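You operate a simulated robot arm through the tools that you are given. There is no shell and no other tool. Be economical: measure what you need, move in short steps, check, and stop when the job is done.

You are at the controls of a simulated two-armed robot. One attempt, no reset.

JOB
Wipe up the spill on the sideboard worktop with the green cloth and put it back.

It is judged by the outcome, as a careful person would: the job done as asked, and still so three seconds after it is handed in. It fails if anything else is knocked over, pushed out of place, dropped, spilled or broken. Flat cloth is picked up by pressing the open fingertips on it (5 to 10 N) and closing them slowly along it; thin cloth reads only 2 to 8 mm in the jaws.

ROBOT AND FRAMES
Two 7-joint arms with two-finger parallel grippers on one trunk, on a base that drives. Base frame: it is fixed to the floor where the robot stands at the start and does not move with it; the origin is under the middle of the robot, x ahead of it, y to its left, z up. Units: mm, degrees, N and s.
The left shoulder is at the start at [70, 133, 1251], the right one opposite. Places, roughly: green cloth [500, 0, 900]. Payload 1.57 kg a hand.
The tool frame of a hand sits at the grasp point between the pads (the TCP): z along the fingers, y along the line on which they close. The tips reach 30 mm beyond it. Largest opening 80 mm; finger width 17, thickness 12; the body of the gripper, 40 by 82 mm, starts 80 mm behind the TCP.
Orientation is that of the tool frame in the base frame, as a unit quaternion [w, x, y, z]. With the fingers straight down and closing along the base's y, the tool's x points along the base's -x, its y along +y and its z along -z.

CONTROLS
- The arms move only by the tool send_rows. It takes "left_moves", "right_moves" or both (then of equal length, played together; a hand with none holds still); each is a list of rows, each a list of 2 entries, a list of its own where there are three numbers: the shift along the base's x, y, z in cm, then the turn, a rotation vector about the base's x, y, z in rad. In form: [[[tx, ty, tz], [wx, wy, wz]], ...]. A call has 1 to 20 rows; each row shifts and turns the commanded pose from where the row before left it. "left_jaw" and "right_jaw" are, for a hand that has rows, the closure, from 0 (fully open) to 1 (shut), set as the call begins (left out, the last holds). A row lasts 0.2 s, in which the tool goes at most 50 mm and 8.6 degrees; a call with a longer step from one row to the next is refused whole, and so is a gripper value outside its range. A pose out of reach is approached as far as the arm can. The call stops where the force on the tool passes 40 N (or 10 N more than at its start, if that is more) or the arm is blocked; 0.2 s more then pass. The fingers move at their own pace (about 153 mm/s each) and stop on an object; they squeeze with about 40 N. The grip force told is the motor's: it shows also when the fingers shut on nothing. Time passes only in rows, and 0.2 s behind the last, so rows that do not move let the fingers close. The reply holds the time, the measured pose of the TCP, the force on the tool along the base axes, the opening and the grip force, in the units named above and with some noise, with the torque about the TCP (base axes, N m) and any sound that the robot's microphone picked up.
- Cameras (640 x 400 px; columns grow to the right, rows downward): "scene" is now at [119.7, -22.1, 1454.5]; the picture's right is [-0.37, -0.93, 0.00], its down [-0.64, 0.25, -0.73] and it looks along [0.68, -0.27, -0.69] (base axes); focal length 266 px, centre (320, 200). "left" rides on the left gripper at [72, 7, -122] in its tool frame; the picture's right is [-0.09, 1.00, 0.00], its down [-0.84, -0.08, -0.54] and it looks along [-0.54, -0.05, 0.84] (tool axes); focal length 238 px, centre (320, 200). "right" rides on the right gripper at [72, -6, -122] in its tool frame; the picture's right is [0.09, 1.00, 0.00], its down [-0.84, 0.08, -0.54] and it looks along [-0.54, 0.05, 0.84] (tool axes); focal length 238 px, centre (320, 200).
- capture(camera): a new picture of that camera. No time passes.
- move_column(by): slides the trunk up (or, below 0, down) by that many mm; the arms and the scene camera ride with it, the base frame stays. It gives what a move gives, with no picture.
- roll_base(legs): drives the robot by 1 to 6 legs, each [ahead, left, turn to the left] in mm, mm and degrees, along the robot's own axes; the way and the turn of a leg run together, so that a leg with both is an arc; at most 1500 mm and 180 degrees a leg. The arms and the cameras ride along, it lands a little off, and it stops where it bumps. It gives what a move gives.
- pan_tilt(pan, tilt): turns the head with the scene camera to pan (to the left, within 86 degrees either way) and tilt (down, from -29 to 69), counted from straight ahead of the robot. It gives what a move gives.
- pixel_to_xyz(camera, pixels): for up to 12 pixels [column, row] of the newest picture of that camera ("zoom" is the newest enlarged one), the place [x, y, z] in the base frame of the surface seen there, good to about 2 mm, but the place of the scene camera against the robot may be out by one fixed shift of up to 25 mm in any direction. No time passes.
- enlarge(camera, box): a new picture of the part [left, top, right, bottom] of that camera's present view, enlarged. No time passes.
- job_done(): hands the job in; it is judged then, once.

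Go step by step. Measure first, check grasps and placings, and put right what went wrong. The budget is 80 turns and 70 pictures, counting those below and the enlarged ones. Unless the task says otherwise, let go and move clear before handing in, and close with one line.

The tools are called after "Request:" as a command line: name --argument value ..., lists and objects as JSON in quotes. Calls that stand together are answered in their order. send_rows: Moves the arms, as the interface text tells. Its arguments: {"type":"object","properties":{"left_moves":{"type":"array","items":{"type":"array"}},"left_jaw":{"type":"number"},"right_moves":{"type":"array","items":{"type":"array"}},"right_jaw":{"type":"number"}},"required":[]} The other tools are called the same way: move_column (by) slides the trunk up or down; roll_base (legs) drives the base; pan_tilt (pan, tilt) turns the head that bears the scene camera; capture (camera) takes a picture; pixel_to_xyz (camera, pixels) gives the place of the surface under pixels of a picture; enlarge (camera, box) takes an enlarged picture of a part of a camera's view; job_done () hands the job in.

At the start:

```text
time: 0.0
left_tool_pos: [448.4, 20.0, 1200.1]
left_ee_rot: [-0.001, 0.001, 1.0, 0.0]
left_force: [-0.8, -0.4, -0.3]
left_moment: [-0.01, 0.03, -0.02]
left_gripper_width: 80.0
left_gripper_force: 0.0
right_tool_pos: [437.9, -314.9, 1199.3]
right_ee_rot: [-0.001, -0.001, 1.0, 0.0]
right_force: [0.0, 0.0, -0.1]
right_moment: [0.0, 0.03, 0.05]
right_gripper_width: 80.2
right_gripper_force: 0.2
trunk travel left (down, up): [-825.0, 115.0]
robot x, y, heading: [-0.6, 1.6, 0.3]
head pan, tilt: [-21.6, 43.4]
```

scene: 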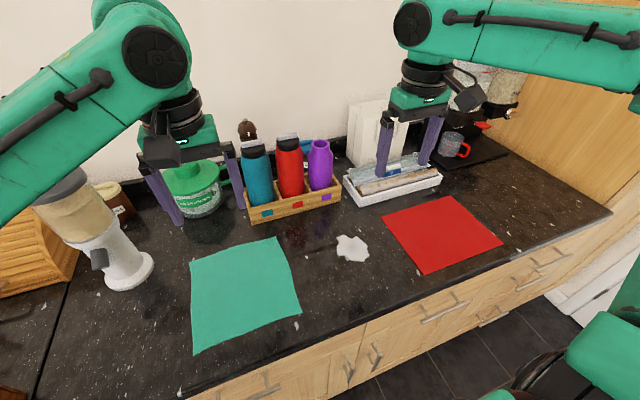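
right: 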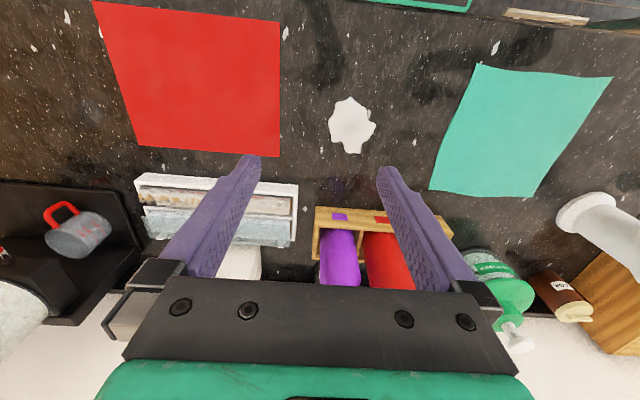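
left: 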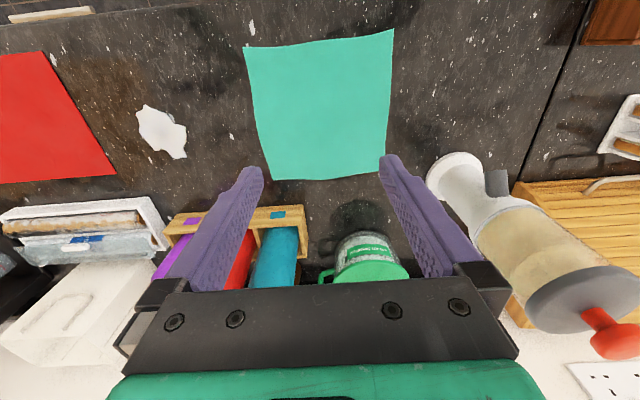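

The green cloth lies at about scene pixel (243,293) and the white spill at (352,248). I measure both in the wrist and scene views.

Request:
pixel_to_xyz --camera "left" --pixels '[[246, 50], [392, 32], [383, 172], [272, 178], [320, 110], [163, 130], [140, 112], [180, 155], [185, 128], [147, 108], [300, 20], [455, 165]]'

Request:
pixel_to_xyz --camera "scene" --pixels '[[191, 265], [277, 238], [300, 312], [194, 352], [243, 293], [352, 248], [338, 240], [365, 260], [340, 258], [366, 243], [400, 220], [424, 272]]'

Request:
pixel_to_xyz --camera "right" --pixels '[[478, 65], [610, 78], [535, 197], [431, 190], [351, 125], [331, 124], [374, 127], [350, 98], [352, 152], [278, 155], [280, 22], [318, 215]]'

```text
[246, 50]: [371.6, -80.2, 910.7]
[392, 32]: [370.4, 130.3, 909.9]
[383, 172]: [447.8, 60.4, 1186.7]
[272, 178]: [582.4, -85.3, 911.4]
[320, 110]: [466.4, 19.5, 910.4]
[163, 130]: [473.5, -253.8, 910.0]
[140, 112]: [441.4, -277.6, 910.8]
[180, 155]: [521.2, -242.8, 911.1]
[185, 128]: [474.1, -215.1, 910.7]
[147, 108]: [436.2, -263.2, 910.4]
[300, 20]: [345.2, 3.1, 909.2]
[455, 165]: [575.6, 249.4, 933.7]
```

```text
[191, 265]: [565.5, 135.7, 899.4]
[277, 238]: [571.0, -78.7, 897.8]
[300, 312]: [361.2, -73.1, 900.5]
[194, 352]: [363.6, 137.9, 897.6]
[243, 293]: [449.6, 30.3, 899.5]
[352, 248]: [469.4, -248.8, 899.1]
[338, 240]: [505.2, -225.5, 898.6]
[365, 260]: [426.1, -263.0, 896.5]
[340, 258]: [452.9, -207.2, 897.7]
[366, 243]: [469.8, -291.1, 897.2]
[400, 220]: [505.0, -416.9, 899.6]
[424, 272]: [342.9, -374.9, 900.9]
```

```text
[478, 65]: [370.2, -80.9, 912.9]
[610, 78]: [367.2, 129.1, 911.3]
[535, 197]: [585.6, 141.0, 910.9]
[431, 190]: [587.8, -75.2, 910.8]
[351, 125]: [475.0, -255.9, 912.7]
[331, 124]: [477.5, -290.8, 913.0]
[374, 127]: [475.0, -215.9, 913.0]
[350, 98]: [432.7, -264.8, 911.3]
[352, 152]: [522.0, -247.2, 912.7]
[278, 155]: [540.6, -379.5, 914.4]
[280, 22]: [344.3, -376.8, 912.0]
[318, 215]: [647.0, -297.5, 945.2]
```

Worktop z is about 910 mm. The cloth spans x 370–585, y -80–138, and the spill x 432–522, y -291–-213. I'll bring both hands over opposite side edges of the cloth, half open, so I can carry it as a sheet.

Request:
send_rows --right_moves '[[[0.46, 3.375, -2.5], [0, 0, 0]], [[0.46, 3.375, -2.5], [0, 0, 0]], [[0.46, 3.375, -2.5], [0, 0, 0]], [[0.46, 3.375, -2.5], [0, 0, 0]], [[0.46, 3.375, -2.5], [0, 0, 0]], [[0.46, 3.375, -2.5], [0, 0, 0]], [[0.46, 3.375, -2.5], [0, 0, 0]], [[0.46, 3.375, -2.5], [0, 0, 0]], [[0, 0, 0], [0, 0, 0]]]' --left_moves '[[[0.34, 1.0, -2.5], [0, 0, 0]], [[0.34, 1.0, -2.5], [0, 0, 0]], [[0.34, 1.0, -2.5], [0, 0, 0]], [[0.34, 1.0, -2.5], [0, 0, 0]], [[0.34, 1.0, -2.5], [0, 0, 0]], [[0.34, 1.0, -2.5], [0, 0, 0]], [[0.34, 1.0, -2.5], [0, 0, 0]], [[0.34, 1.0, -2.5], [0, 0, 0]], [[0, 0, 0], [0, 0, 0]]]' --right_jaw 0.5 --left_jaw 0.5

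Request:
capture --camera "scene"

```text
time: 2.0
left_tool_pos: [476.8, 99.9, 999.3]
left_ee_rot: [-0.001, 0.0, 1.0, 0.0]
left_force: [-0.3, 0.5, 0.5]
left_moment: [0.03, 0.0, 0.01]
left_gripper_width: 39.9
left_gripper_force: 0.0
right_tool_pos: [442.5, -86.5, 1018.2]
right_ee_rot: [0.001, 0.0, 1.0, 0.001]
right_force: [-0.3, -0.7, -0.3]
right_moment: [-0.02, -0.01, -0.01]
right_gripper_width: 39.9
right_gripper_force: 0.0
right hand out of reach, approached as far as the arm can: row 7, 8
trunk travel left (down, up): [-825.0, 115.0]
robot x, y, heading: [-0.8, -0.5, 0.0]
head pan, tilt: [-21.6, 43.4]
```

```text
66 pictures are left
```

scene: 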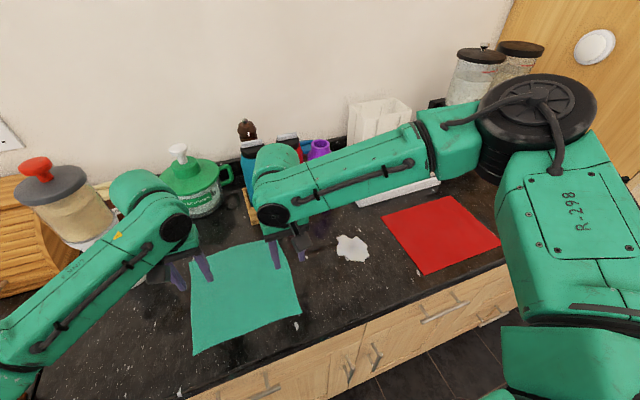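

The right hand stops at about y -87, its limit across the body. I'll drive the base back 50 mm and left 30 mm so both hands can straddle the cloth, then see whether the reach improves.

Request:
roll_base --legs '[[-50, 0, 0], [0, 30, 0]]'

Request:
send_rows --right_moves '[[[0, 0, 0.5], [0, 0, 0]], [[2.5, 0, 0], [0, 0, 0]], [[2.5, 0, 0], [0, 0, 0]], [[0, 0, 0], [0, 0, 0]]]'

```text
time: 3.4
left_tool_pos: [427.7, 123.3, 1000.4]
left_ee_rot: [-0.001, 0.0, 1.0, 0.003]
left_force: [0.0, -0.3, -0.4]
left_moment: [0.05, 0.0, -0.04]
left_gripper_width: 39.7
left_gripper_force: 0.0
right_tool_pos: [392.2, -62.7, 1017.5]
right_ee_rot: [0.0, 0.001, 1.0, 0.003]
right_force: [0.4, -0.9, -0.2]
right_moment: [0.01, 0.02, 0.0]
right_gripper_width: 39.9
right_gripper_force: 0.1
trunk travel left (down, up): [-825.0, 115.0]
robot x, y, heading: [-47.8, 30.0, 0.1]
head pan, tilt: [-21.6, 43.4]
```

```text
time: 4.3
left_tool_pos: [424.9, 130.3, 1000.8]
left_ee_rot: [0.0, 0.001, 1.0, 0.001]
left_force: [0.3, -0.2, -0.9]
left_moment: [0.04, -0.01, 0.03]
left_gripper_width: 40.1
left_gripper_force: 0.0
right_tool_pos: [424.1, -78.3, 1031.6]
right_ee_rot: [0.002, 0.0, 1.0, 0.0]
right_force: [-1.7, 0.0, -0.2]
right_moment: [-0.02, 0.01, 0.02]
right_gripper_width: 40.0
right_gripper_force: 0.0
right hand out of reach, approached as far as the arm can: row 2, 3
trunk travel left (down, up): [-825.0, 115.0]
robot x, y, heading: [-49.7, 30.8, 0.1]
head pan, tilt: [-21.6, 43.4]
```

The reach shrinks low down but was better near z 1200, so a lower trunk should help. I check clearances first: forearm heights against bottles, jars and dispenser.

Request:
capture --camera "scene"

```text
65 pictures are left
```

scene: 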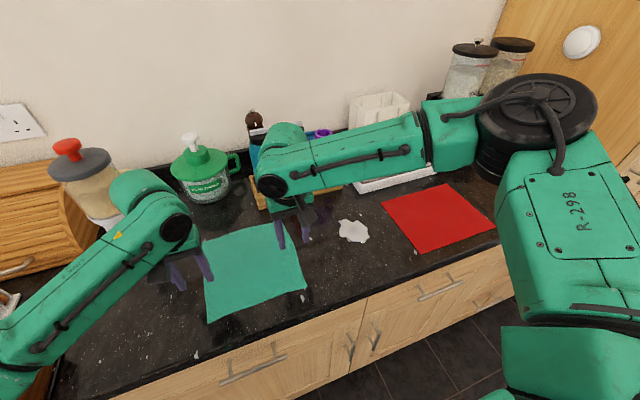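

Request:
pixel_to_xyz --camera "scene" --pixels '[[285, 150], [350, 155], [410, 140], [450, 120], [535, 90], [475, 50], [322, 133], [258, 130], [85, 160], [140, 200], [30, 340], [190, 135]]'

```text
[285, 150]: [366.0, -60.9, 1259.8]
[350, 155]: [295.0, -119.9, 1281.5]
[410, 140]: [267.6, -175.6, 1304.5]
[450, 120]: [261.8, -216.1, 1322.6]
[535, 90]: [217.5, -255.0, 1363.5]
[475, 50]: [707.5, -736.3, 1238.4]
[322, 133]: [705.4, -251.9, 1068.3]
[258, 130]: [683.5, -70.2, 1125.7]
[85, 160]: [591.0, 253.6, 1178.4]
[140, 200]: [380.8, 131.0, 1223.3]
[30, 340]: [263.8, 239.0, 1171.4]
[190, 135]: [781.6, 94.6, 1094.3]
```

The right forearm sits well clear of the objects, over x<370. I'll raise both hands 120 mm, slide the trunk down 120 mm, and try the right-hand target again.

Request:
send_rows --right_moves '[[[0, 0, 4], [0, 0, 0]], [[0, 0, 4], [0, 0, 0]], [[0, 0, 4], [0, 0, 0]], [[0, 0, 0], [0, 0, 0]]]' --left_moves '[[[1.5, -0.5, 4], [0, 0, 0]], [[1.5, -0.5, 4], [0, 0, 0]], [[2, -0.5, 4], [0, 0, 0]], [[0, 0, 0], [0, 0, 0]]]'

Request:
move_column --by -120

```text
time: 5.3
left_tool_pos: [475.8, 112.2, 1119.9]
left_ee_rot: [-0.001, 0.0, 1.0, 0.0]
left_force: [-0.3, 0.5, 0.6]
left_moment: [-0.02, -0.02, -0.01]
left_gripper_width: 40.1
left_gripper_force: 0.1
right_tool_pos: [425.2, -78.8, 1151.3]
right_ee_rot: [0.0, 0.001, 1.0, 0.0]
right_force: [-0.8, -0.3, -0.9]
right_moment: [0.01, 0.02, -0.01]
right_gripper_width: 40.1
right_gripper_force: 0.0
trunk travel left (down, up): [-825.0, 115.0]
robot x, y, heading: [-50.7, 31.2, -0.2]
head pan, tilt: [-21.6, 43.4]
```

```text
time: 6.8
left_tool_pos: [476.2, 113.7, 999.8]
left_ee_rot: [-0.002, 0.001, 1.0, 0.0]
left_force: [0.6, -0.2, 1.2]
left_moment: [-0.04, -0.02, -0.02]
left_gripper_width: 39.9
left_gripper_force: 0.0
right_tool_pos: [425.1, -79.7, 1030.9]
right_ee_rot: [0.001, 0.001, 1.0, 0.0]
right_force: [0.0, -0.3, 0.5]
right_moment: [-0.02, -0.03, 0.0]
right_gripper_width: 40.1
right_gripper_force: 0.1
trunk travel left (down, up): [-705.0, 235.0]
robot x, y, heading: [-52.3, 29.5, 0.0]
head pan, tilt: [-21.6, 43.4]
```

Both followed. Now I send the right hand to about (475, -58, 1000).

Request:
send_rows --right_moves '[[[2.5, 1.1, -1.5], [0, 0, 0]], [[2.5, 1.1, -1.5], [0, 0, 0]], [[0, 0, 0], [0, 0, 0]]]'

Request:
capture --camera "right"

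Request:
capture --camera "left"

```text
time: 7.7
left_tool_pos: [476.3, 113.1, 999.7]
left_ee_rot: [-0.001, 0.001, 1.0, -0.001]
left_force: [0.4, 0.3, -0.2]
left_moment: [0.02, 0.01, 0.02]
left_gripper_width: 39.8
left_gripper_force: 0.1
right_tool_pos: [448.0, -82.3, 999.6]
right_ee_rot: [0.002, 0.0, 1.0, 0.001]
right_force: [0.9, -0.4, -0.3]
right_moment: [-0.01, 0.0, 0.02]
right_gripper_width: 40.0
right_gripper_force: 0.1
right hand out of reach, approached as far as the arm can: row 1, 2
trunk travel left (down, up): [-705.0, 235.0]
robot x, y, heading: [-49.1, 29.8, 0.3]
head pan, tilt: [-21.6, 43.4]
```

```text
64 pictures are left
```

right: 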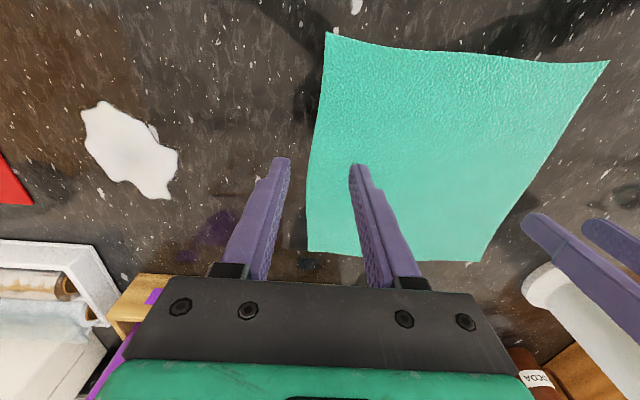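

```text
63 pictures are left
```

left: 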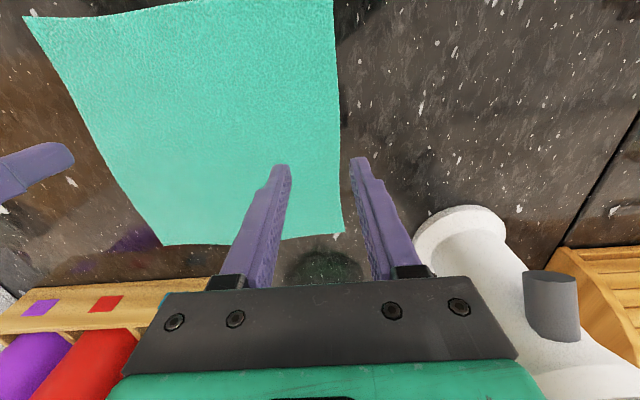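

The right hand's cross-body limit is about 112 mm at this x, and less when nearer to the robot. I'll pull both hands in, drive ahead to x≈0, and grip at x≈440.

Request:
send_rows --right_moves '[[[-2.6, 0, 1], [0, 0, 0]], [[-2.6, 0, 1], [0, 0, 0]], [[0, 0, 0], [0, 0, 0]]]' --left_moves '[[[-4.1, 0, 1], [0, 0, 0]], [[-4.1, 0, 1], [0, 0, 0]], [[0, 0, 0], [0, 0, 0]]]'

Request:
roll_base --legs '[[46, 0, 0]]'

Request:
send_rows --right_moves '[[[0, 1.0, 0], [0, 0, 0]], [[0, 1.2, 0], [0, 0, 0]], [[0, 0, 0], [0, 0, 0]]]'

```text
time: 8.4
left_tool_pos: [393.2, 112.8, 1020.0]
left_ee_rot: [-0.002, 0.0, 1.0, 0.0]
left_force: [0.0, 1.1, -0.7]
left_moment: [-0.02, -0.01, 0.01]
left_gripper_width: 40.1
left_gripper_force: 0.0
right_tool_pos: [397.0, -84.0, 1018.6]
right_ee_rot: [-0.001, 0.001, 1.0, 0.0]
right_force: [-0.3, 0.5, -0.1]
right_moment: [0.02, 0.01, -0.03]
right_gripper_width: 39.8
right_gripper_force: 0.1
trunk travel left (down, up): [-705.0, 235.0]
robot x, y, heading: [-54.3, 30.7, 0.1]
head pan, tilt: [-21.6, 43.4]
```

```text
time: 9.4
left_tool_pos: [434.3, 115.1, 1022.7]
left_ee_rot: [0.002, 0.0, 1.0, 0.0]
left_force: [0.0, -1.0, -0.1]
left_moment: [0.01, -0.04, 0.02]
left_gripper_width: 40.0
left_gripper_force: 0.1
right_tool_pos: [436.5, -83.3, 1021.8]
right_ee_rot: [0.002, 0.001, 1.0, 0.001]
right_force: [-0.5, -0.4, 0.4]
right_moment: [0.03, -0.01, 0.0]
right_gripper_width: 39.9
right_gripper_force: 0.1
trunk travel left (down, up): [-705.0, 235.0]
robot x, y, heading: [-5.1, 30.2, 0.3]
head pan, tilt: [-21.6, 43.4]
```

```text
time: 10.2
left_tool_pos: [439.6, 113.9, 1020.5]
left_ee_rot: [-0.001, 0.001, 1.0, 0.0]
left_force: [0.0, -0.9, -0.7]
left_moment: [0.01, 0.01, 0.02]
left_gripper_width: 39.7
left_gripper_force: 0.0
right_tool_pos: [441.9, -61.9, 1019.2]
right_ee_rot: [0.0, 0.0, 1.0, 0.0]
right_force: [-0.2, 0.5, -1.2]
right_moment: [0.01, 0.02, 0.0]
right_gripper_width: 39.8
right_gripper_force: 0.0
trunk travel left (down, up): [-705.0, 235.0]
robot x, y, heading: [-5.3, 27.4, 0.1]
head pan, tilt: [-21.6, 43.4]
```

Both hands are well placed. I'll narrow the jaws to about 24 mm, shift each 8 mm inwards, and lower to just above the cloth.

Request:
send_rows --right_moves '[[[0, 0.8, -2], [0, 0, 0]], [[0, 0, -3], [0, 0, 0]], [[0, 0, -2], [0, 0, 0]], [[0, 0, 0], [0, 0, 0]]]' --left_moves '[[[0, -0.8, -2], [0, 0, 0]], [[0, 0, -3], [0, 0, 0]], [[0, 0, -2], [0, 0, 0]], [[0, 0, 0], [0, 0, 0]]]' --right_jaw 0.7 --left_jaw 0.7

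Request:
capture --camera "right"

Request:
capture --camera "left"

```text
time: 11.2
left_tool_pos: [438.1, 106.8, 949.7]
left_ee_rot: [0.0, 0.001, 1.0, 0.0]
left_force: [-0.1, 1.0, 0.0]
left_moment: [-0.02, -0.02, 0.05]
left_gripper_width: 23.9
left_gripper_force: 0.1
right_tool_pos: [440.9, -53.0, 948.4]
right_ee_rot: [0.001, 0.0, 1.0, 0.0]
right_force: [0.2, -0.2, -0.2]
right_moment: [0.01, 0.01, -0.03]
right_gripper_width: 23.9
right_gripper_force: 0.1
trunk travel left (down, up): [-705.0, 235.0]
robot x, y, heading: [-4.3, 31.0, 0.0]
head pan, tilt: [-21.6, 43.4]
```

```text
62 pictures are left
```

right: 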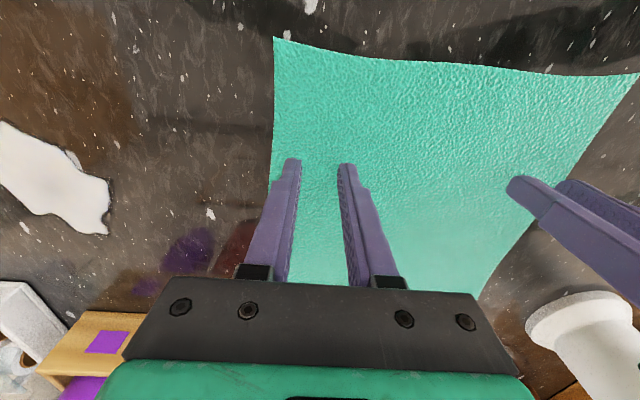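

```text
61 pictures are left
```

left: 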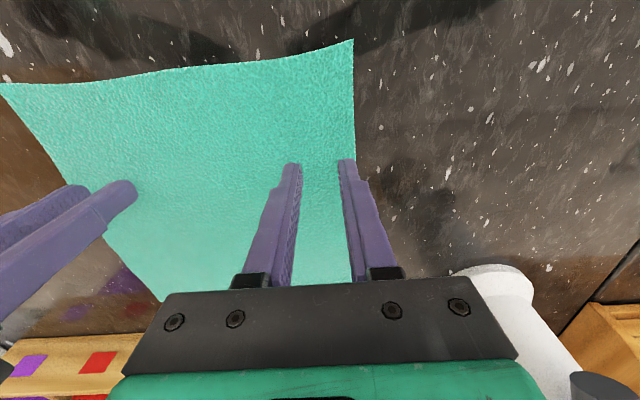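

The right fingers are both on the cloth, but the left outer finger is at its edge (345,170). I'll shift the left hand 6 mm inwards and press down gently.

Request:
send_rows --right_moves '[[[0, 0, -0.3], [0, 0, 0]], [[0, 0, -0.3], [0, 0, 0]], [[0, 0, 0], [0, 0, 0]]]' --left_moves '[[[0, -0.6, -0.3], [0, 0, 0]], [[0, 0, -0.3], [0, 0, 0]], [[0, 0, 0], [0, 0, 0]]]'

Request:
send_rows --right_moves '[[[0, 0, -0.1], [0, 0, 0]], [[0, 0, -0.1], [0, 0, 0]]]' --left_moves '[[[0, 0, -0.1], [0, 0, 0]], [[0, 0, -0.1], [0, 0, 0]]]'

```text
time: 12.0
left_tool_pos: [438.0, 100.6, 943.0]
left_ee_rot: [-0.001, 0.002, 1.0, 0.001]
left_force: [1.1, 0.8, 0.2]
left_moment: [-0.03, -0.04, 0.01]
left_gripper_width: 23.9
left_gripper_force: 0.1
right_tool_pos: [441.9, -51.7, 944.5]
right_ee_rot: [0.0, 0.001, 1.0, 0.0]
right_force: [0.4, 0.5, 0.3]
right_moment: [0.03, 0.01, 0.02]
right_gripper_width: 23.7
right_gripper_force: 0.1
trunk travel left (down, up): [-705.0, 235.0]
robot x, y, heading: [-7.3, 29.3, 0.1]
head pan, tilt: [-21.6, 43.4]
```

```text
time: 12.6
left_tool_pos: [438.3, 100.7, 942.2]
left_ee_rot: [0.0, 0.001, 1.0, -0.001]
left_force: [0.1, -0.1, -0.1]
left_moment: [-0.03, -0.04, 0.0]
left_gripper_width: 24.2
left_gripper_force: 0.1
right_tool_pos: [439.5, -53.8, 943.2]
right_ee_rot: [0.001, 0.001, 1.0, 0.0]
right_force: [0.2, -0.7, 0.6]
right_moment: [-0.03, 0.01, -0.01]
right_gripper_width: 23.8
right_gripper_force: 0.0
trunk travel left (down, up): [-705.0, 235.0]
robot x, y, heading: [-7.9, 30.8, -0.3]
head pan, tilt: [-21.6, 43.4]
```

No contact yet, so I keep lowering in 1 mm steps.

Request:
send_rows --right_moves '[[[0, 0, -0.1], [0, 0, 0]], [[0, 0, -0.1], [0, 0, 0]]]' --left_moves '[[[0, 0, -0.1], [0, 0, 0]], [[0, 0, -0.1], [0, 0, 0]]]'

Request:
send_rows --right_moves '[[[0, 0, -0.1], [0, 0, 0]], [[0, 0, 0], [0, 0, 0]]]' --left_moves '[[[0, 0, -0.1], [0, 0, 0]], [[0, 0, 0], [0, 0, 0]]]'

```text
time: 13.2
left_tool_pos: [438.0, 100.6, 941.7]
left_ee_rot: [0.001, 0.001, 1.0, -0.001]
left_force: [0.5, 0.8, 4.9]
left_moment: [0.06, -0.05, -0.03]
left_gripper_width: 24.1
left_gripper_force: 0.1
right_tool_pos: [439.3, -52.5, 942.4]
right_ee_rot: [0.003, 0.001, 1.0, 0.002]
right_force: [0.8, 0.6, 6.1]
right_moment: [-0.12, -0.03, 0.05]
right_gripper_width: 23.9
right_gripper_force: 0.1
trunk travel left (down, up): [-705.0, 235.0]
robot x, y, heading: [-5.0, 29.9, -0.2]
head pan, tilt: [-21.6, 43.4]
```

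```text
time: 13.8
left_tool_pos: [436.9, 100.8, 941.1]
left_ee_rot: [0.002, 0.0, 1.0, 0.0]
left_force: [2.6, -0.7, 13.6]
left_moment: [0.24, -0.05, -0.07]
left_gripper_width: 23.9
left_gripper_force: 0.1
right_tool_pos: [440.5, -52.8, 941.8]
right_ee_rot: [0.004, 0.001, 1.0, 0.001]
right_force: [2.8, 0.0, 17.1]
right_moment: [-0.14, -0.06, 0.07]
right_gripper_width: 24.0
right_gripper_force: 0.1
trunk travel left (down, up): [-705.0, 235.0]
robot x, y, heading: [-8.7, 28.1, -0.1]
head pan, tilt: [-21.6, 43.4]
```

Force is now 14–17 N, a bit high. I back off 0.7 mm and begin closing slowly.

Request:
send_rows --right_moves '[[[0, 0, -0.0], [0, 0, 0]], [[0, 0, 0.08], [0, 0, 0]]]' --left_moves '[[[0, 0, 0], [0, 0, 0]], [[0, 0, 0.06], [0, 0, 0]]]'

Request:
send_rows --right_moves '[[[0, 0, 0], [0, 0, 0]]]' --left_moves '[[[0, 0, 0], [0, 0, 0]]]' --right_jaw 0.76 --left_jaw 0.76

Request:
send_rows --right_moves '[[[0, 0, 0], [0, 0, 0]]]' --left_moves '[[[0, 0, 0], [0, 0, 0]]]' --right_jaw 0.82 --left_jaw 0.82

Request:
send_rows --right_moves '[[[0, 0, 0], [0, 0, 0]]]' --left_moves '[[[0, 0, 0], [0, 0, 0]]]' --right_jaw 0.88 --left_jaw 0.88

Request:
send_rows --right_moves '[[[0, 0, 0], [0, 0, 0]]]' --left_moves '[[[0, 0, 0], [0, 0, 0]]]' --right_jaw 0.94 --left_jaw 0.94

Request:
send_rows --right_moves '[[[0, 0, 0], [0, 0, 0]], [[0, 0, 0], [0, 0, 0]]]' --left_moves '[[[0, 0, 0], [0, 0, 0]], [[0, 0, 0], [0, 0, 0]]]' --right_jaw 1.0 --left_jaw 1.0

Request:
capture --camera "right"

Request:
capture --camera "left"

```text
time: 14.4
left_tool_pos: [436.4, 100.9, 941.5]
left_ee_rot: [0.001, 0.001, 1.0, 0.0]
left_force: [3.3, -0.2, 13.5]
left_moment: [0.24, -0.02, -0.04]
left_gripper_width: 23.7
left_gripper_force: 0.0
right_tool_pos: [437.9, -52.0, 940.1]
right_ee_rot: [0.002, 0.0, 1.0, 0.001]
right_force: [4.2, 0.7, 16.6]
right_moment: [-0.16, -0.09, 0.05]
right_gripper_width: 24.1
right_gripper_force: 0.0
trunk travel left (down, up): [-705.0, 235.0]
robot x, y, heading: [-4.3, 29.4, 0.1]
head pan, tilt: [-21.6, 43.4]
```

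```text
time: 14.8
left_tool_pos: [435.3, 99.7, 941.4]
left_ee_rot: [0.001, 0.001, 1.0, 0.0]
left_force: [1.0, -1.3, 11.9]
left_moment: [0.15, 0.0, 0.02]
left_gripper_width: 17.6
left_gripper_force: 0.0
right_tool_pos: [436.9, -52.4, 942.2]
right_ee_rot: [0.003, 0.0, 1.0, -0.001]
right_force: [1.5, 1.8, 15.4]
right_moment: [-0.07, -0.03, 0.01]
right_gripper_width: 17.8
right_gripper_force: 0.0
trunk travel left (down, up): [-705.0, 235.0]
robot x, y, heading: [-4.8, 30.4, 0.0]
head pan, tilt: [-21.6, 43.4]
```

```text
time: 15.2
left_tool_pos: [435.4, 99.6, 941.4]
left_ee_rot: [0.001, 0.001, 1.0, 0.0]
left_force: [0.0, -2.6, 11.5]
left_moment: [0.14, 0.03, 0.01]
left_gripper_width: 11.5
left_gripper_force: 0.0
right_tool_pos: [437.6, -51.4, 941.5]
right_ee_rot: [0.002, 0.0, 1.0, -0.001]
right_force: [0.1, 1.1, 13.8]
right_moment: [-0.04, 0.02, 0.01]
right_gripper_width: 12.5
right_gripper_force: 0.1
trunk travel left (down, up): [-705.0, 235.0]
robot x, y, heading: [-5.0, 28.7, -0.0]
head pan, tilt: [-21.6, 43.4]
```

```text
time: 15.6
left_tool_pos: [434.0, 100.9, 941.3]
left_ee_rot: [0.002, 0.001, 1.0, 0.0]
left_force: [-0.3, -1.1, 10.4]
left_moment: [0.07, 0.03, 0.04]
left_gripper_width: 6.6
left_gripper_force: 0.1
right_tool_pos: [437.0, -52.2, 941.4]
right_ee_rot: [0.003, -0.001, 1.0, 0.0]
right_force: [-0.6, 2.1, 13.6]
right_moment: [-0.05, 0.06, -0.01]
right_gripper_width: 7.4
right_gripper_force: 0.1
trunk travel left (down, up): [-705.0, 235.0]
robot x, y, heading: [-1.3, 32.9, 0.2]
head pan, tilt: [-21.6, 43.4]
```

```text
time: 16.0
left_tool_pos: [436.3, 99.5, 942.7]
left_ee_rot: [0.001, 0.002, 1.0, 0.001]
left_force: [-0.8, -2.1, 9.9]
left_moment: [0.06, 0.03, 0.01]
left_gripper_width: 2.4
left_gripper_force: 0.1
right_tool_pos: [437.9, -51.5, 940.9]
right_ee_rot: [0.002, 0.001, 1.0, 0.001]
right_force: [-1.3, 1.4, 11.8]
right_moment: [-0.03, 0.06, 0.0]
right_gripper_width: 3.8
right_gripper_force: 0.0
trunk travel left (down, up): [-705.0, 235.0]
robot x, y, heading: [-7.9, 30.6, 0.1]
head pan, tilt: [-21.6, 43.4]
```

```text
time: 16.6
left_tool_pos: [436.7, 100.7, 941.3]
left_ee_rot: [0.001, 0.001, 1.0, 0.0]
left_force: [-0.9, 0.8, 9.3]
left_moment: [0.11, 0.08, -0.03]
left_gripper_width: 0.0
left_gripper_force: 21.2
right_tool_pos: [437.4, -52.3, 941.5]
right_ee_rot: [0.002, 0.0, 1.0, 0.0]
right_force: [-0.5, -0.6, 12.1]
right_moment: [-0.02, 0.1, -0.01]
right_gripper_width: 2.0
right_gripper_force: 23.4
trunk travel left (down, up): [-705.0, 235.0]
robot x, y, heading: [-8.3, 29.8, -0.2]
head pan, tilt: [-21.6, 43.4]
```

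```text
60 pictures are left
```

right: 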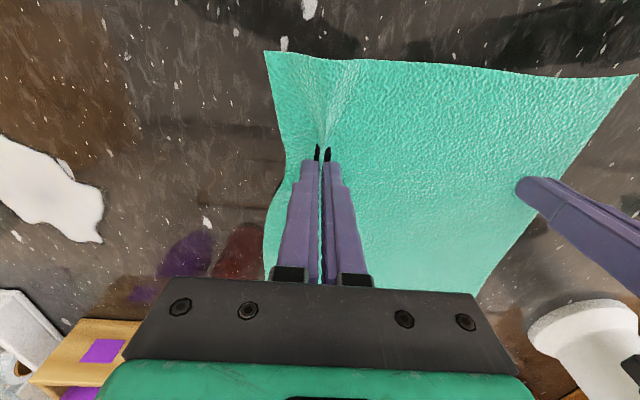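

```text
59 pictures are left
```

left: 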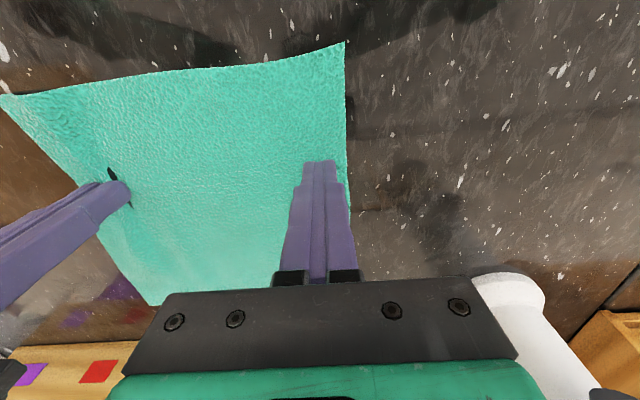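

The right jaws hold a fold (2 mm, visible at 325,110), but the left ones closed on nothing. I'll retry the left hand slightly further in, with a wider opening and slightly more pressure.

Request:
send_rows --left_moves '[[[0, 0, 0.8], [0, 0, 0]], [[0, -0.5, 0], [0, 0, 0]], [[0, 0, 0], [0, 0, 0]], [[0, 0, -0.4], [0, 0, 0]], [[0, 0, -0.3], [0, 0, 0]], [[0, 0, 0], [0, 0, 0]]]' --left_jaw 0.62

Request:
send_rows --left_moves '[[[0, 0, -0.1], [0, 0, 0]], [[0, 0, 0], [0, 0, 0]]]'

```text
time: 18.0
left_tool_pos: [436.8, 95.5, 941.1]
left_ee_rot: [0.001, 0.001, 1.0, 0.001]
left_force: [0.3, -0.6, -0.7]
left_moment: [-0.01, 0.01, -0.04]
left_gripper_width: 30.4
left_gripper_force: 0.1
right_tool_pos: [438.2, -52.7, 940.3]
right_ee_rot: [0.003, 0.001, 1.0, 0.0]
right_force: [-2.7, -0.5, 16.4]
right_moment: [-0.1, 0.15, 0.01]
right_gripper_width: 1.7
right_gripper_force: 23.2
trunk travel left (down, up): [-705.0, 235.0]
robot x, y, heading: [-2.9, 31.0, 0.2]
head pan, tilt: [-21.6, 43.4]
```

```text
time: 18.6
left_tool_pos: [436.4, 95.0, 941.3]
left_ee_rot: [0.001, 0.002, 1.0, -0.001]
left_force: [-0.1, 0.5, 8.6]
left_moment: [0.12, 0.02, -0.02]
left_gripper_width: 30.4
left_gripper_force: 0.0
right_tool_pos: [438.3, -52.6, 940.8]
right_ee_rot: [0.002, 0.001, 1.0, 0.001]
right_force: [-2.4, -0.6, 13.7]
right_moment: [-0.03, 0.08, 0.0]
right_gripper_width: 1.9
right_gripper_force: 23.8
trunk travel left (down, up): [-705.0, 235.0]
robot x, y, heading: [-8.5, 30.4, 0.3]
head pan, tilt: [-21.6, 43.4]
```

The left hand presses at 8.6 N. I close in small steps, adding a hair of downward motion to keep the pressure.

Request:
send_rows --left_moves '[[[0, 0, -0.01], [0, 0, 0]]]' --left_jaw 0.67

Request:
send_rows --left_moves '[[[0, 0, -0.01], [0, 0, 0]]]' --left_jaw 0.72

Request:
send_rows --left_moves '[[[0, 0, -0.01], [0, 0, 0]]]' --left_jaw 0.77

Request:
send_rows --left_moves '[[[0, 0, -0.01], [0, 0, 0]]]' --left_jaw 0.82

Request:
send_rows --left_moves '[[[0, 0, -0.01], [0, 0, 0]]]' --left_jaw 0.87

Request:
send_rows --left_moves '[[[0, 0, 0], [0, 0, 0]]]' --left_jaw 0.92

Request:
send_rows --left_moves '[[[0, 0, 0], [0, 0, 0]]]' --left_jaw 0.96

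Request:
send_rows --left_moves '[[[0, 0, 0], [0, 0, 0]], [[0, 0, 0], [0, 0, 0]]]' --left_jaw 1.0

Request:
capture --camera "left"

```text
time: 19.0
left_tool_pos: [434.8, 95.3, 941.3]
left_ee_rot: [0.001, 0.0, 1.0, -0.001]
left_force: [0.3, -1.8, 10.0]
left_moment: [0.11, 0.01, 0.01]
left_gripper_width: 25.1
left_gripper_force: 0.1
right_tool_pos: [436.7, -52.8, 941.8]
right_ee_rot: [0.003, 0.0, 1.0, 0.001]
right_force: [-0.2, 0.3, 11.9]
right_moment: [0.0, 0.05, -0.04]
right_gripper_width: 1.8
right_gripper_force: 23.9
trunk travel left (down, up): [-705.0, 235.0]
robot x, y, heading: [-8.4, 27.7, 0.0]
head pan, tilt: [-21.6, 43.4]
```

```text
time: 19.4
left_tool_pos: [436.7, 95.5, 941.2]
left_ee_rot: [0.002, 0.001, 1.0, -0.001]
left_force: [1.5, -1.5, 12.4]
left_moment: [0.13, 0.0, 0.02]
left_gripper_width: 20.5
left_gripper_force: 0.0
right_tool_pos: [437.0, -53.1, 941.3]
right_ee_rot: [0.003, 0.001, 1.0, 0.0]
right_force: [0.8, 1.8, 11.0]
right_moment: [-0.05, 0.02, -0.01]
right_gripper_width: 1.9
right_gripper_force: 23.5
trunk travel left (down, up): [-705.0, 235.0]
robot x, y, heading: [-3.0, 28.6, -0.0]
head pan, tilt: [-21.6, 43.4]
```

```text
time: 19.8
left_tool_pos: [435.4, 94.6, 941.9]
left_ee_rot: [0.002, 0.0, 1.0, -0.001]
left_force: [0.8, -2.8, 16.0]
left_moment: [0.07, 0.06, 0.01]
left_gripper_width: 17.4
left_gripper_force: 0.1
right_tool_pos: [436.4, -52.3, 941.5]
right_ee_rot: [0.003, -0.001, 1.0, 0.002]
right_force: [1.4, 3.0, 8.5]
right_moment: [0.02, -0.02, 0.01]
right_gripper_width: 2.1
right_gripper_force: 23.8
trunk travel left (down, up): [-705.0, 235.0]
robot x, y, heading: [-3.5, 27.9, -0.0]
head pan, tilt: [-21.6, 43.4]
```

```text
time: 20.2
left_tool_pos: [435.1, 94.5, 941.1]
left_ee_rot: [0.002, 0.001, 1.0, -0.002]
left_force: [0.5, -4.8, 18.9]
left_moment: [-0.03, 0.03, -0.01]
left_gripper_width: 14.3
left_gripper_force: 0.1
right_tool_pos: [437.1, -53.0, 942.4]
right_ee_rot: [0.002, 0.0, 1.0, 0.001]
right_force: [0.8, 4.2, 8.9]
right_moment: [0.07, 0.0, 0.04]
right_gripper_width: 2.2
right_gripper_force: 23.7
trunk travel left (down, up): [-705.0, 235.0]
robot x, y, heading: [-5.1, 30.9, -0.1]
head pan, tilt: [-21.6, 43.4]
```

```text
time: 20.6
left_tool_pos: [435.4, 95.0, 940.8]
left_ee_rot: [0.002, 0.001, 1.0, -0.001]
left_force: [0.9, -7.1, 21.9]
left_moment: [-0.1, -0.01, -0.01]
left_gripper_width: 10.6
left_gripper_force: 0.5
right_tool_pos: [437.7, -53.4, 941.1]
right_ee_rot: [0.002, 0.001, 1.0, 0.001]
right_force: [0.8, 6.1, 6.6]
right_moment: [0.17, -0.01, -0.02]
right_gripper_width: 1.5
right_gripper_force: 23.6
trunk travel left (down, up): [-705.0, 235.0]
robot x, y, heading: [-3.4, 34.6, 0.1]
head pan, tilt: [-21.6, 43.4]
```

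```text
time: 21.0
left_tool_pos: [434.2, 94.3, 940.3]
left_ee_rot: [0.002, 0.002, 1.0, 0.0]
left_force: [0.7, -6.1, 22.6]
left_moment: [-0.18, 0.02, 0.02]
left_gripper_width: 7.5
left_gripper_force: 7.0
right_tool_pos: [437.2, -52.8, 941.0]
right_ee_rot: [0.003, 0.0, 1.0, 0.001]
right_force: [0.3, 7.5, 4.6]
right_moment: [0.2, -0.02, 0.02]
right_gripper_width: 2.0
right_gripper_force: 24.0
trunk travel left (down, up): [-705.0, 235.0]
robot x, y, heading: [-3.9, 25.7, 0.1]
head pan, tilt: [-21.6, 43.4]
```

```text
time: 21.4
left_tool_pos: [434.7, 94.6, 941.5]
left_ee_rot: [0.001, 0.001, 1.0, 0.0]
left_force: [-2.5, -5.9, 25.4]
left_moment: [-0.22, 0.03, -0.02]
left_gripper_width: 4.1
left_gripper_force: 15.6
right_tool_pos: [435.9, -53.1, 942.4]
right_ee_rot: [0.003, 0.0, 1.0, 0.0]
right_force: [0.1, 6.8, 4.1]
right_moment: [0.21, 0.03, -0.02]
right_gripper_width: 2.1
right_gripper_force: 23.6
trunk travel left (down, up): [-705.0, 235.0]
robot x, y, heading: [-4.0, 27.3, -0.1]
head pan, tilt: [-21.6, 43.4]
```

```text
time: 22.0
left_tool_pos: [434.9, 97.1, 941.7]
left_ee_rot: [0.003, -0.001, 1.0, 0.0]
left_force: [0.7, 5.4, 30.7]
left_moment: [0.06, 0.08, -0.02]
left_gripper_width: 0.0
left_gripper_force: 21.5
right_tool_pos: [436.5, -52.7, 941.3]
right_ee_rot: [0.002, 0.001, 1.0, -0.001]
right_force: [-0.3, 0.2, 1.0]
right_moment: [-0.04, 0.03, 0.0]
right_gripper_width: 2.2
right_gripper_force: 23.0
trunk travel left (down, up): [-705.0, 235.0]
robot x, y, heading: [-3.1, 29.0, 0.1]
head pan, tilt: [-21.6, 43.4]
```

```text
58 pictures are left
```

left: 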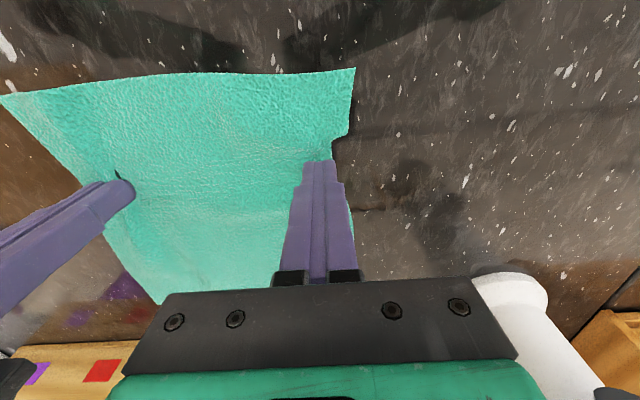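

The left grip caught the cloth briefly, but the edge pulled through; at (340,140) the edge has been drawn in. I'll retry at y≈80 with more margin.

Request:
send_rows --left_moves '[[[0, 0, 1.0], [0, 0, 0]], [[0, -1.5, 0], [0, 0, 0]], [[0, 0, 0], [0, 0, 0]], [[0, 0, -0.4], [0, 0, 0]], [[0, 0, -0.4], [0, 0, 0]], [[0, 0, 0], [0, 0, 0]]]' --left_jaw 0.65

Request:
capture --camera "left"

```text
time: 23.4
left_tool_pos: [435.9, 80.6, 941.5]
left_ee_rot: [0.0, 0.001, 1.0, -0.001]
left_force: [0.3, -0.1, 0.7]
left_moment: [-0.01, -0.03, -0.01]
left_gripper_width: 28.1
left_gripper_force: 0.1
right_tool_pos: [439.5, -52.5, 940.6]
right_ee_rot: [0.003, 0.001, 1.0, 0.0]
right_force: [3.0, 0.6, 16.9]
right_moment: [-0.05, -0.04, 0.0]
right_gripper_width: 1.8
right_gripper_force: 23.8
trunk travel left (down, up): [-705.0, 235.0]
robot x, y, heading: [-5.7, 28.0, -0.2]
head pan, tilt: [-21.6, 43.4]
```

```text
57 pictures are left
```

left: 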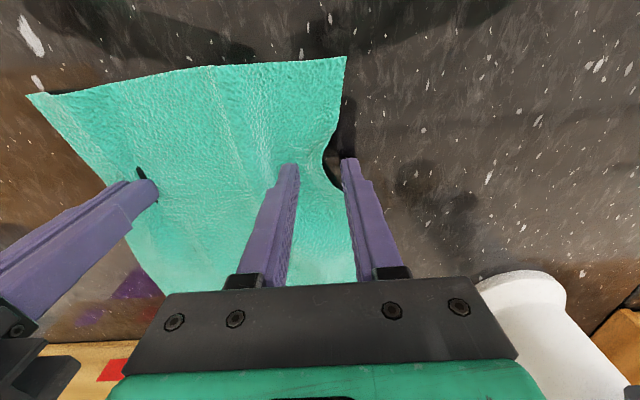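

The edge has bowed inwards at this x (col 325). I shift the left hand nearer, x-30, and in, y-12, where the cloth edge is straight.

Request:
send_rows --left_moves '[[[0, 0, 0.8], [0, 0, 0]], [[-1.5, -0.6, 0], [0, 0, 0]], [[-1.5, -0.6, 0], [0, 0, 0]], [[0, 0, -0.4], [0, 0, 0]], [[0, 0, -0.3], [0, 0, 0]], [[0, 0, 0], [0, 0, 0]]]' --left_jaw 0.7

Request:
send_rows --left_moves '[[[0, 0, -0.15], [0, 0, 0]], [[0, 0, 0], [0, 0, 0]]]'

Request:
capture --camera "left"

```text
time: 24.8
left_tool_pos: [406.6, 67.9, 941.8]
left_ee_rot: [0.001, 0.001, 1.0, -0.001]
left_force: [-0.2, 1.7, 0.7]
left_moment: [-0.03, -0.01, 0.02]
left_gripper_width: 23.8
left_gripper_force: 0.0
right_tool_pos: [438.5, -52.0, 942.3]
right_ee_rot: [0.003, 0.001, 1.0, 0.0]
right_force: [3.4, -0.8, 21.7]
right_moment: [-0.11, -0.09, 0.03]
right_gripper_width: 1.9
right_gripper_force: 23.9
trunk travel left (down, up): [-705.0, 235.0]
robot x, y, heading: [-3.3, 30.0, -0.0]
head pan, tilt: [-21.6, 43.4]
```

```text
time: 25.4
left_tool_pos: [407.2, 69.1, 942.6]
left_ee_rot: [0.001, 0.0, 1.0, -0.001]
left_force: [-0.5, -0.3, 0.4]
left_moment: [-0.02, 0.02, 0.0]
left_gripper_width: 24.1
left_gripper_force: 0.0
right_tool_pos: [438.1, -52.5, 941.1]
right_ee_rot: [0.002, 0.001, 1.0, 0.001]
right_force: [4.2, -0.7, 24.1]
right_moment: [-0.06, -0.09, 0.02]
right_gripper_width: 1.8
right_gripper_force: 23.8
trunk travel left (down, up): [-705.0, 235.0]
robot x, y, heading: [-4.3, 30.7, -0.2]
head pan, tilt: [-21.6, 43.4]
```

```text
56 pictures are left
```

left: 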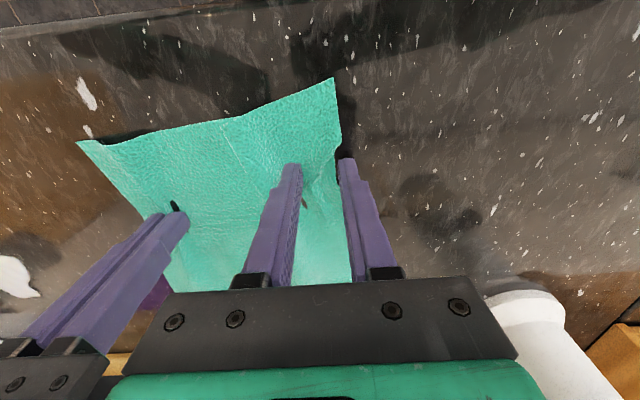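

The outer finger is still at the edge (345,165). I move another 14 mm in, and ease the right hand's downward press, which has drifted up to 24 N.

Request:
send_rows --left_moves '[[[0, 0, 0.8], [0, 0, 0]], [[0, -1.4, 0], [0, 0, 0]], [[0, 0, 0], [0, 0, 0]], [[0, 0, -0.4], [0, 0, 0]], [[0, 0, -0.35], [0, 0, 0]], [[0, 0, 0], [0, 0, 0]]]' --right_moves '[[[0, 0, 0.1], [0, 0, 0]], [[0, 0, 0.1], [0, 0, 0]], [[0, 0, 0], [0, 0, 0]], [[0, 0, 0], [0, 0, 0]], [[0, 0, 0], [0, 0, 0]], [[0, 0, 0], [0, 0, 0]]]'

Request:
send_rows --left_moves '[[[0, 0, -0.1], [0, 0, 0]], [[0, 0, 0], [0, 0, 0]]]'

Request:
capture --camera "left"

```text
time: 26.8
left_tool_pos: [407.6, 53.8, 940.3]
left_ee_rot: [0.0, 0.001, 1.0, 0.0]
left_force: [-0.3, 0.0, 1.2]
left_moment: [0.01, -0.02, 0.01]
left_gripper_width: 24.0
left_gripper_force: 0.1
right_tool_pos: [440.2, -52.8, 941.2]
right_ee_rot: [0.002, 0.002, 1.0, 0.001]
right_force: [-1.2, 0.2, 0.6]
right_moment: [0.02, 0.0, -0.01]
right_gripper_width: 1.9
right_gripper_force: 23.1
trunk travel left (down, up): [-705.0, 235.0]
robot x, y, heading: [-3.2, 29.1, 0.1]
head pan, tilt: [-21.6, 43.4]
```

```text
time: 27.4
left_tool_pos: [409.0, 53.6, 941.4]
left_ee_rot: [0.0, 0.001, 1.0, -0.001]
left_force: [1.1, 0.4, 6.6]
left_moment: [-0.02, -0.03, 0.02]
left_gripper_width: 24.0
left_gripper_force: 0.0
right_tool_pos: [439.6, -52.4, 942.5]
right_ee_rot: [0.001, 0.001, 1.0, 0.0]
right_force: [0.0, -0.5, -0.2]
right_moment: [0.01, -0.01, 0.0]
right_gripper_width: 2.0
right_gripper_force: 23.4
trunk travel left (down, up): [-705.0, 235.0]
robot x, y, heading: [-5.8, 29.5, 0.1]
head pan, tilt: [-21.6, 43.4]
```

```text
55 pictures are left
```

left: 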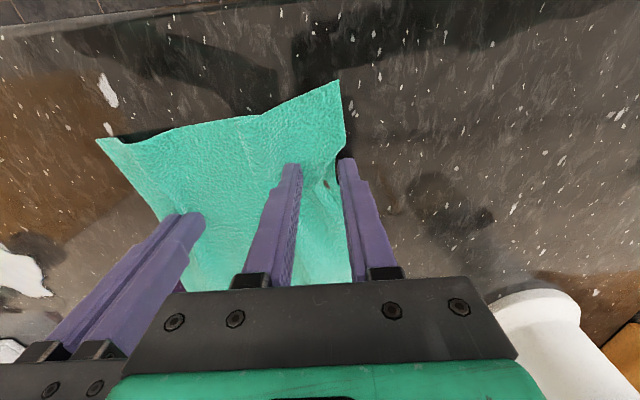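

The cloth edge has moved along with the left hand, so its outer finger is pushing a raised edge. I lift the left hand clear to look.

Request:
send_rows --left_moves '[[[0, 0, 3], [0, 0, 0]], [[0, 0, 3], [0, 0, 0]], [[0, 3, 0], [0, 0, 0]], [[0, 3, 0], [0, 0, 0]], [[0, 0, 0], [0, 0, 0]]]'

Request:
capture --camera "left"

Request:
capture --camera "scene"

```text
time: 28.6
left_tool_pos: [409.4, 112.8, 1000.3]
left_ee_rot: [0.0, 0.001, 1.0, 0.0]
left_force: [-0.5, -0.2, -0.6]
left_moment: [0.02, 0.02, 0.03]
left_gripper_width: 24.0
left_gripper_force: 0.1
right_tool_pos: [440.4, -54.3, 941.2]
right_ee_rot: [0.001, 0.001, 1.0, 0.001]
right_force: [-0.4, -0.8, 0.5]
right_moment: [0.01, 0.02, 0.0]
right_gripper_width: 1.7
right_gripper_force: 23.5
trunk travel left (down, up): [-705.0, 235.0]
robot x, y, heading: [-5.7, 28.0, -0.2]
head pan, tilt: [-21.6, 43.4]
```

```text
54 pictures are left
```

left: 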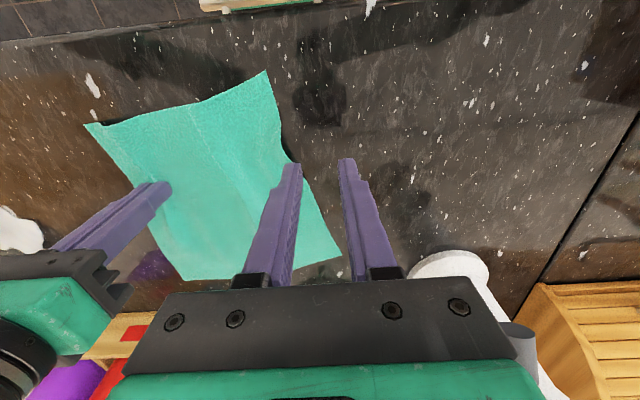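

```text
53 pictures are left
```

scene: 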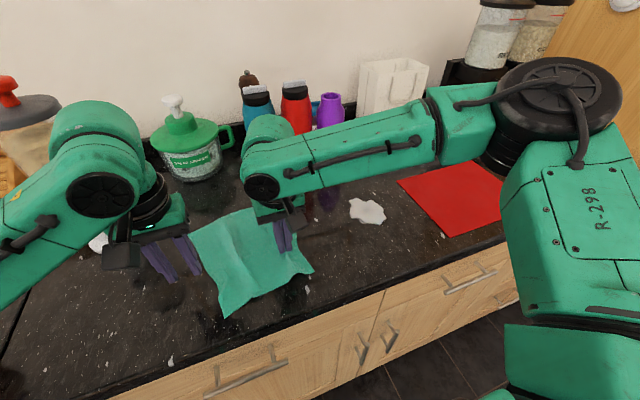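

Request:
pixel_to_xyz --camera "left" --pixels '[[265, 72], [88, 125], [285, 150], [318, 200], [338, 255], [175, 275], [230, 150], [235, 230]]'

```text
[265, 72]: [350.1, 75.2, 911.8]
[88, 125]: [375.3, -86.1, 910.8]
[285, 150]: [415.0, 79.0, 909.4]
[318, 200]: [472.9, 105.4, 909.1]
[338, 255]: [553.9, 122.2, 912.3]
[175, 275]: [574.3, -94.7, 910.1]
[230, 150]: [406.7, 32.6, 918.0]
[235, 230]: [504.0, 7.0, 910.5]
```

The cloth's left edge at x≈445 is now around y 95. I place the left hand at (445, 65), approaching from straight above.

Request:
send_rows --left_moves '[[[1.8, -2.4, 0], [0, 0, 0]], [[1.8, -2.4, 0], [0, 0, 0]], [[0, 0, -2.5], [0, 0, 0]], [[0, 0, -2.5], [0, 0, 0]], [[0, 0, 0], [0, 0, 0]]]'

Request:
capture --camera "left"

```text
time: 29.8
left_tool_pos: [444.6, 66.5, 950.4]
left_ee_rot: [0.001, 0.001, 1.0, -0.001]
left_force: [0.4, 0.5, 0.0]
left_moment: [-0.01, 0.02, 0.0]
left_gripper_width: 24.0
left_gripper_force: 0.1
right_tool_pos: [440.2, -53.0, 941.7]
right_ee_rot: [0.001, 0.001, 1.0, 0.0]
right_force: [0.5, -0.3, 0.6]
right_moment: [-0.01, 0.0, -0.01]
right_gripper_width: 2.0
right_gripper_force: 23.8
trunk travel left (down, up): [-705.0, 235.0]
robot x, y, heading: [-5.0, 29.3, 0.1]
head pan, tilt: [-21.6, 43.4]
```

```text
52 pictures are left
```

left: 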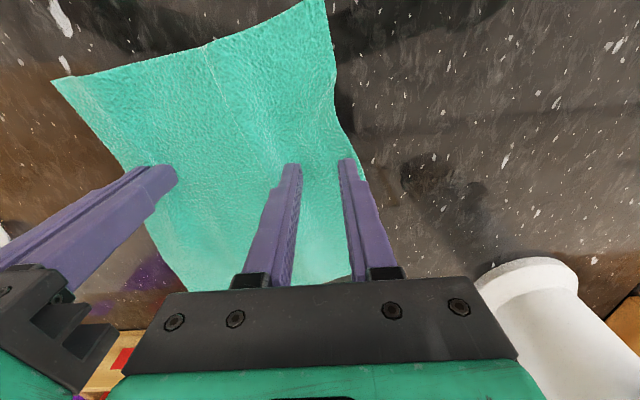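

Reach is good here. I shift 6 mm further in and come down to contact.

Request:
send_rows --left_moves '[[[0, -0.7, 0], [0, 0, 0]], [[0, 0, -0.4], [0, 0, 0]], [[0, 0, -0.3], [0, 0, 0]], [[0, 0, -0.1], [0, 0, 0]], [[0, 0, 0], [0, 0, 0]]]'

Request:
send_rows --left_moves '[[[0, 0, -0.1], [0, 0, 0]], [[0, 0, 0], [0, 0, 0]]]'

```text
time: 31.0
left_tool_pos: [445.4, 59.9, 942.5]
left_ee_rot: [-0.001, 0.001, 1.0, 0.0]
left_force: [-0.3, -0.5, 0.1]
left_moment: [0.0, -0.01, 0.01]
left_gripper_width: 23.9
left_gripper_force: 0.0
right_tool_pos: [440.0, -52.2, 941.9]
right_ee_rot: [0.001, 0.001, 1.0, 0.0]
right_force: [0.0, -0.8, -0.3]
right_moment: [0.02, -0.02, 0.0]
right_gripper_width: 2.0
right_gripper_force: 24.1
trunk travel left (down, up): [-705.0, 235.0]
robot x, y, heading: [-4.0, 27.7, -0.1]
head pan, tilt: [-21.6, 43.4]
```

```text
time: 31.6
left_tool_pos: [443.6, 59.7, 940.2]
left_ee_rot: [0.0, 0.001, 1.0, 0.0]
left_force: [1.1, -0.8, 2.3]
left_moment: [0.02, -0.02, -0.01]
left_gripper_width: 23.9
left_gripper_force: 0.2
right_tool_pos: [440.2, -52.2, 940.8]
right_ee_rot: [0.0, 0.002, 1.0, 0.0]
right_force: [-0.2, 0.0, -1.2]
right_moment: [-0.05, 0.0, 0.0]
right_gripper_width: 2.1
right_gripper_force: 23.7
trunk travel left (down, up): [-705.0, 235.0]
robot x, y, heading: [-6.3, 28.5, -0.1]
head pan, tilt: [-21.6, 43.4]
```

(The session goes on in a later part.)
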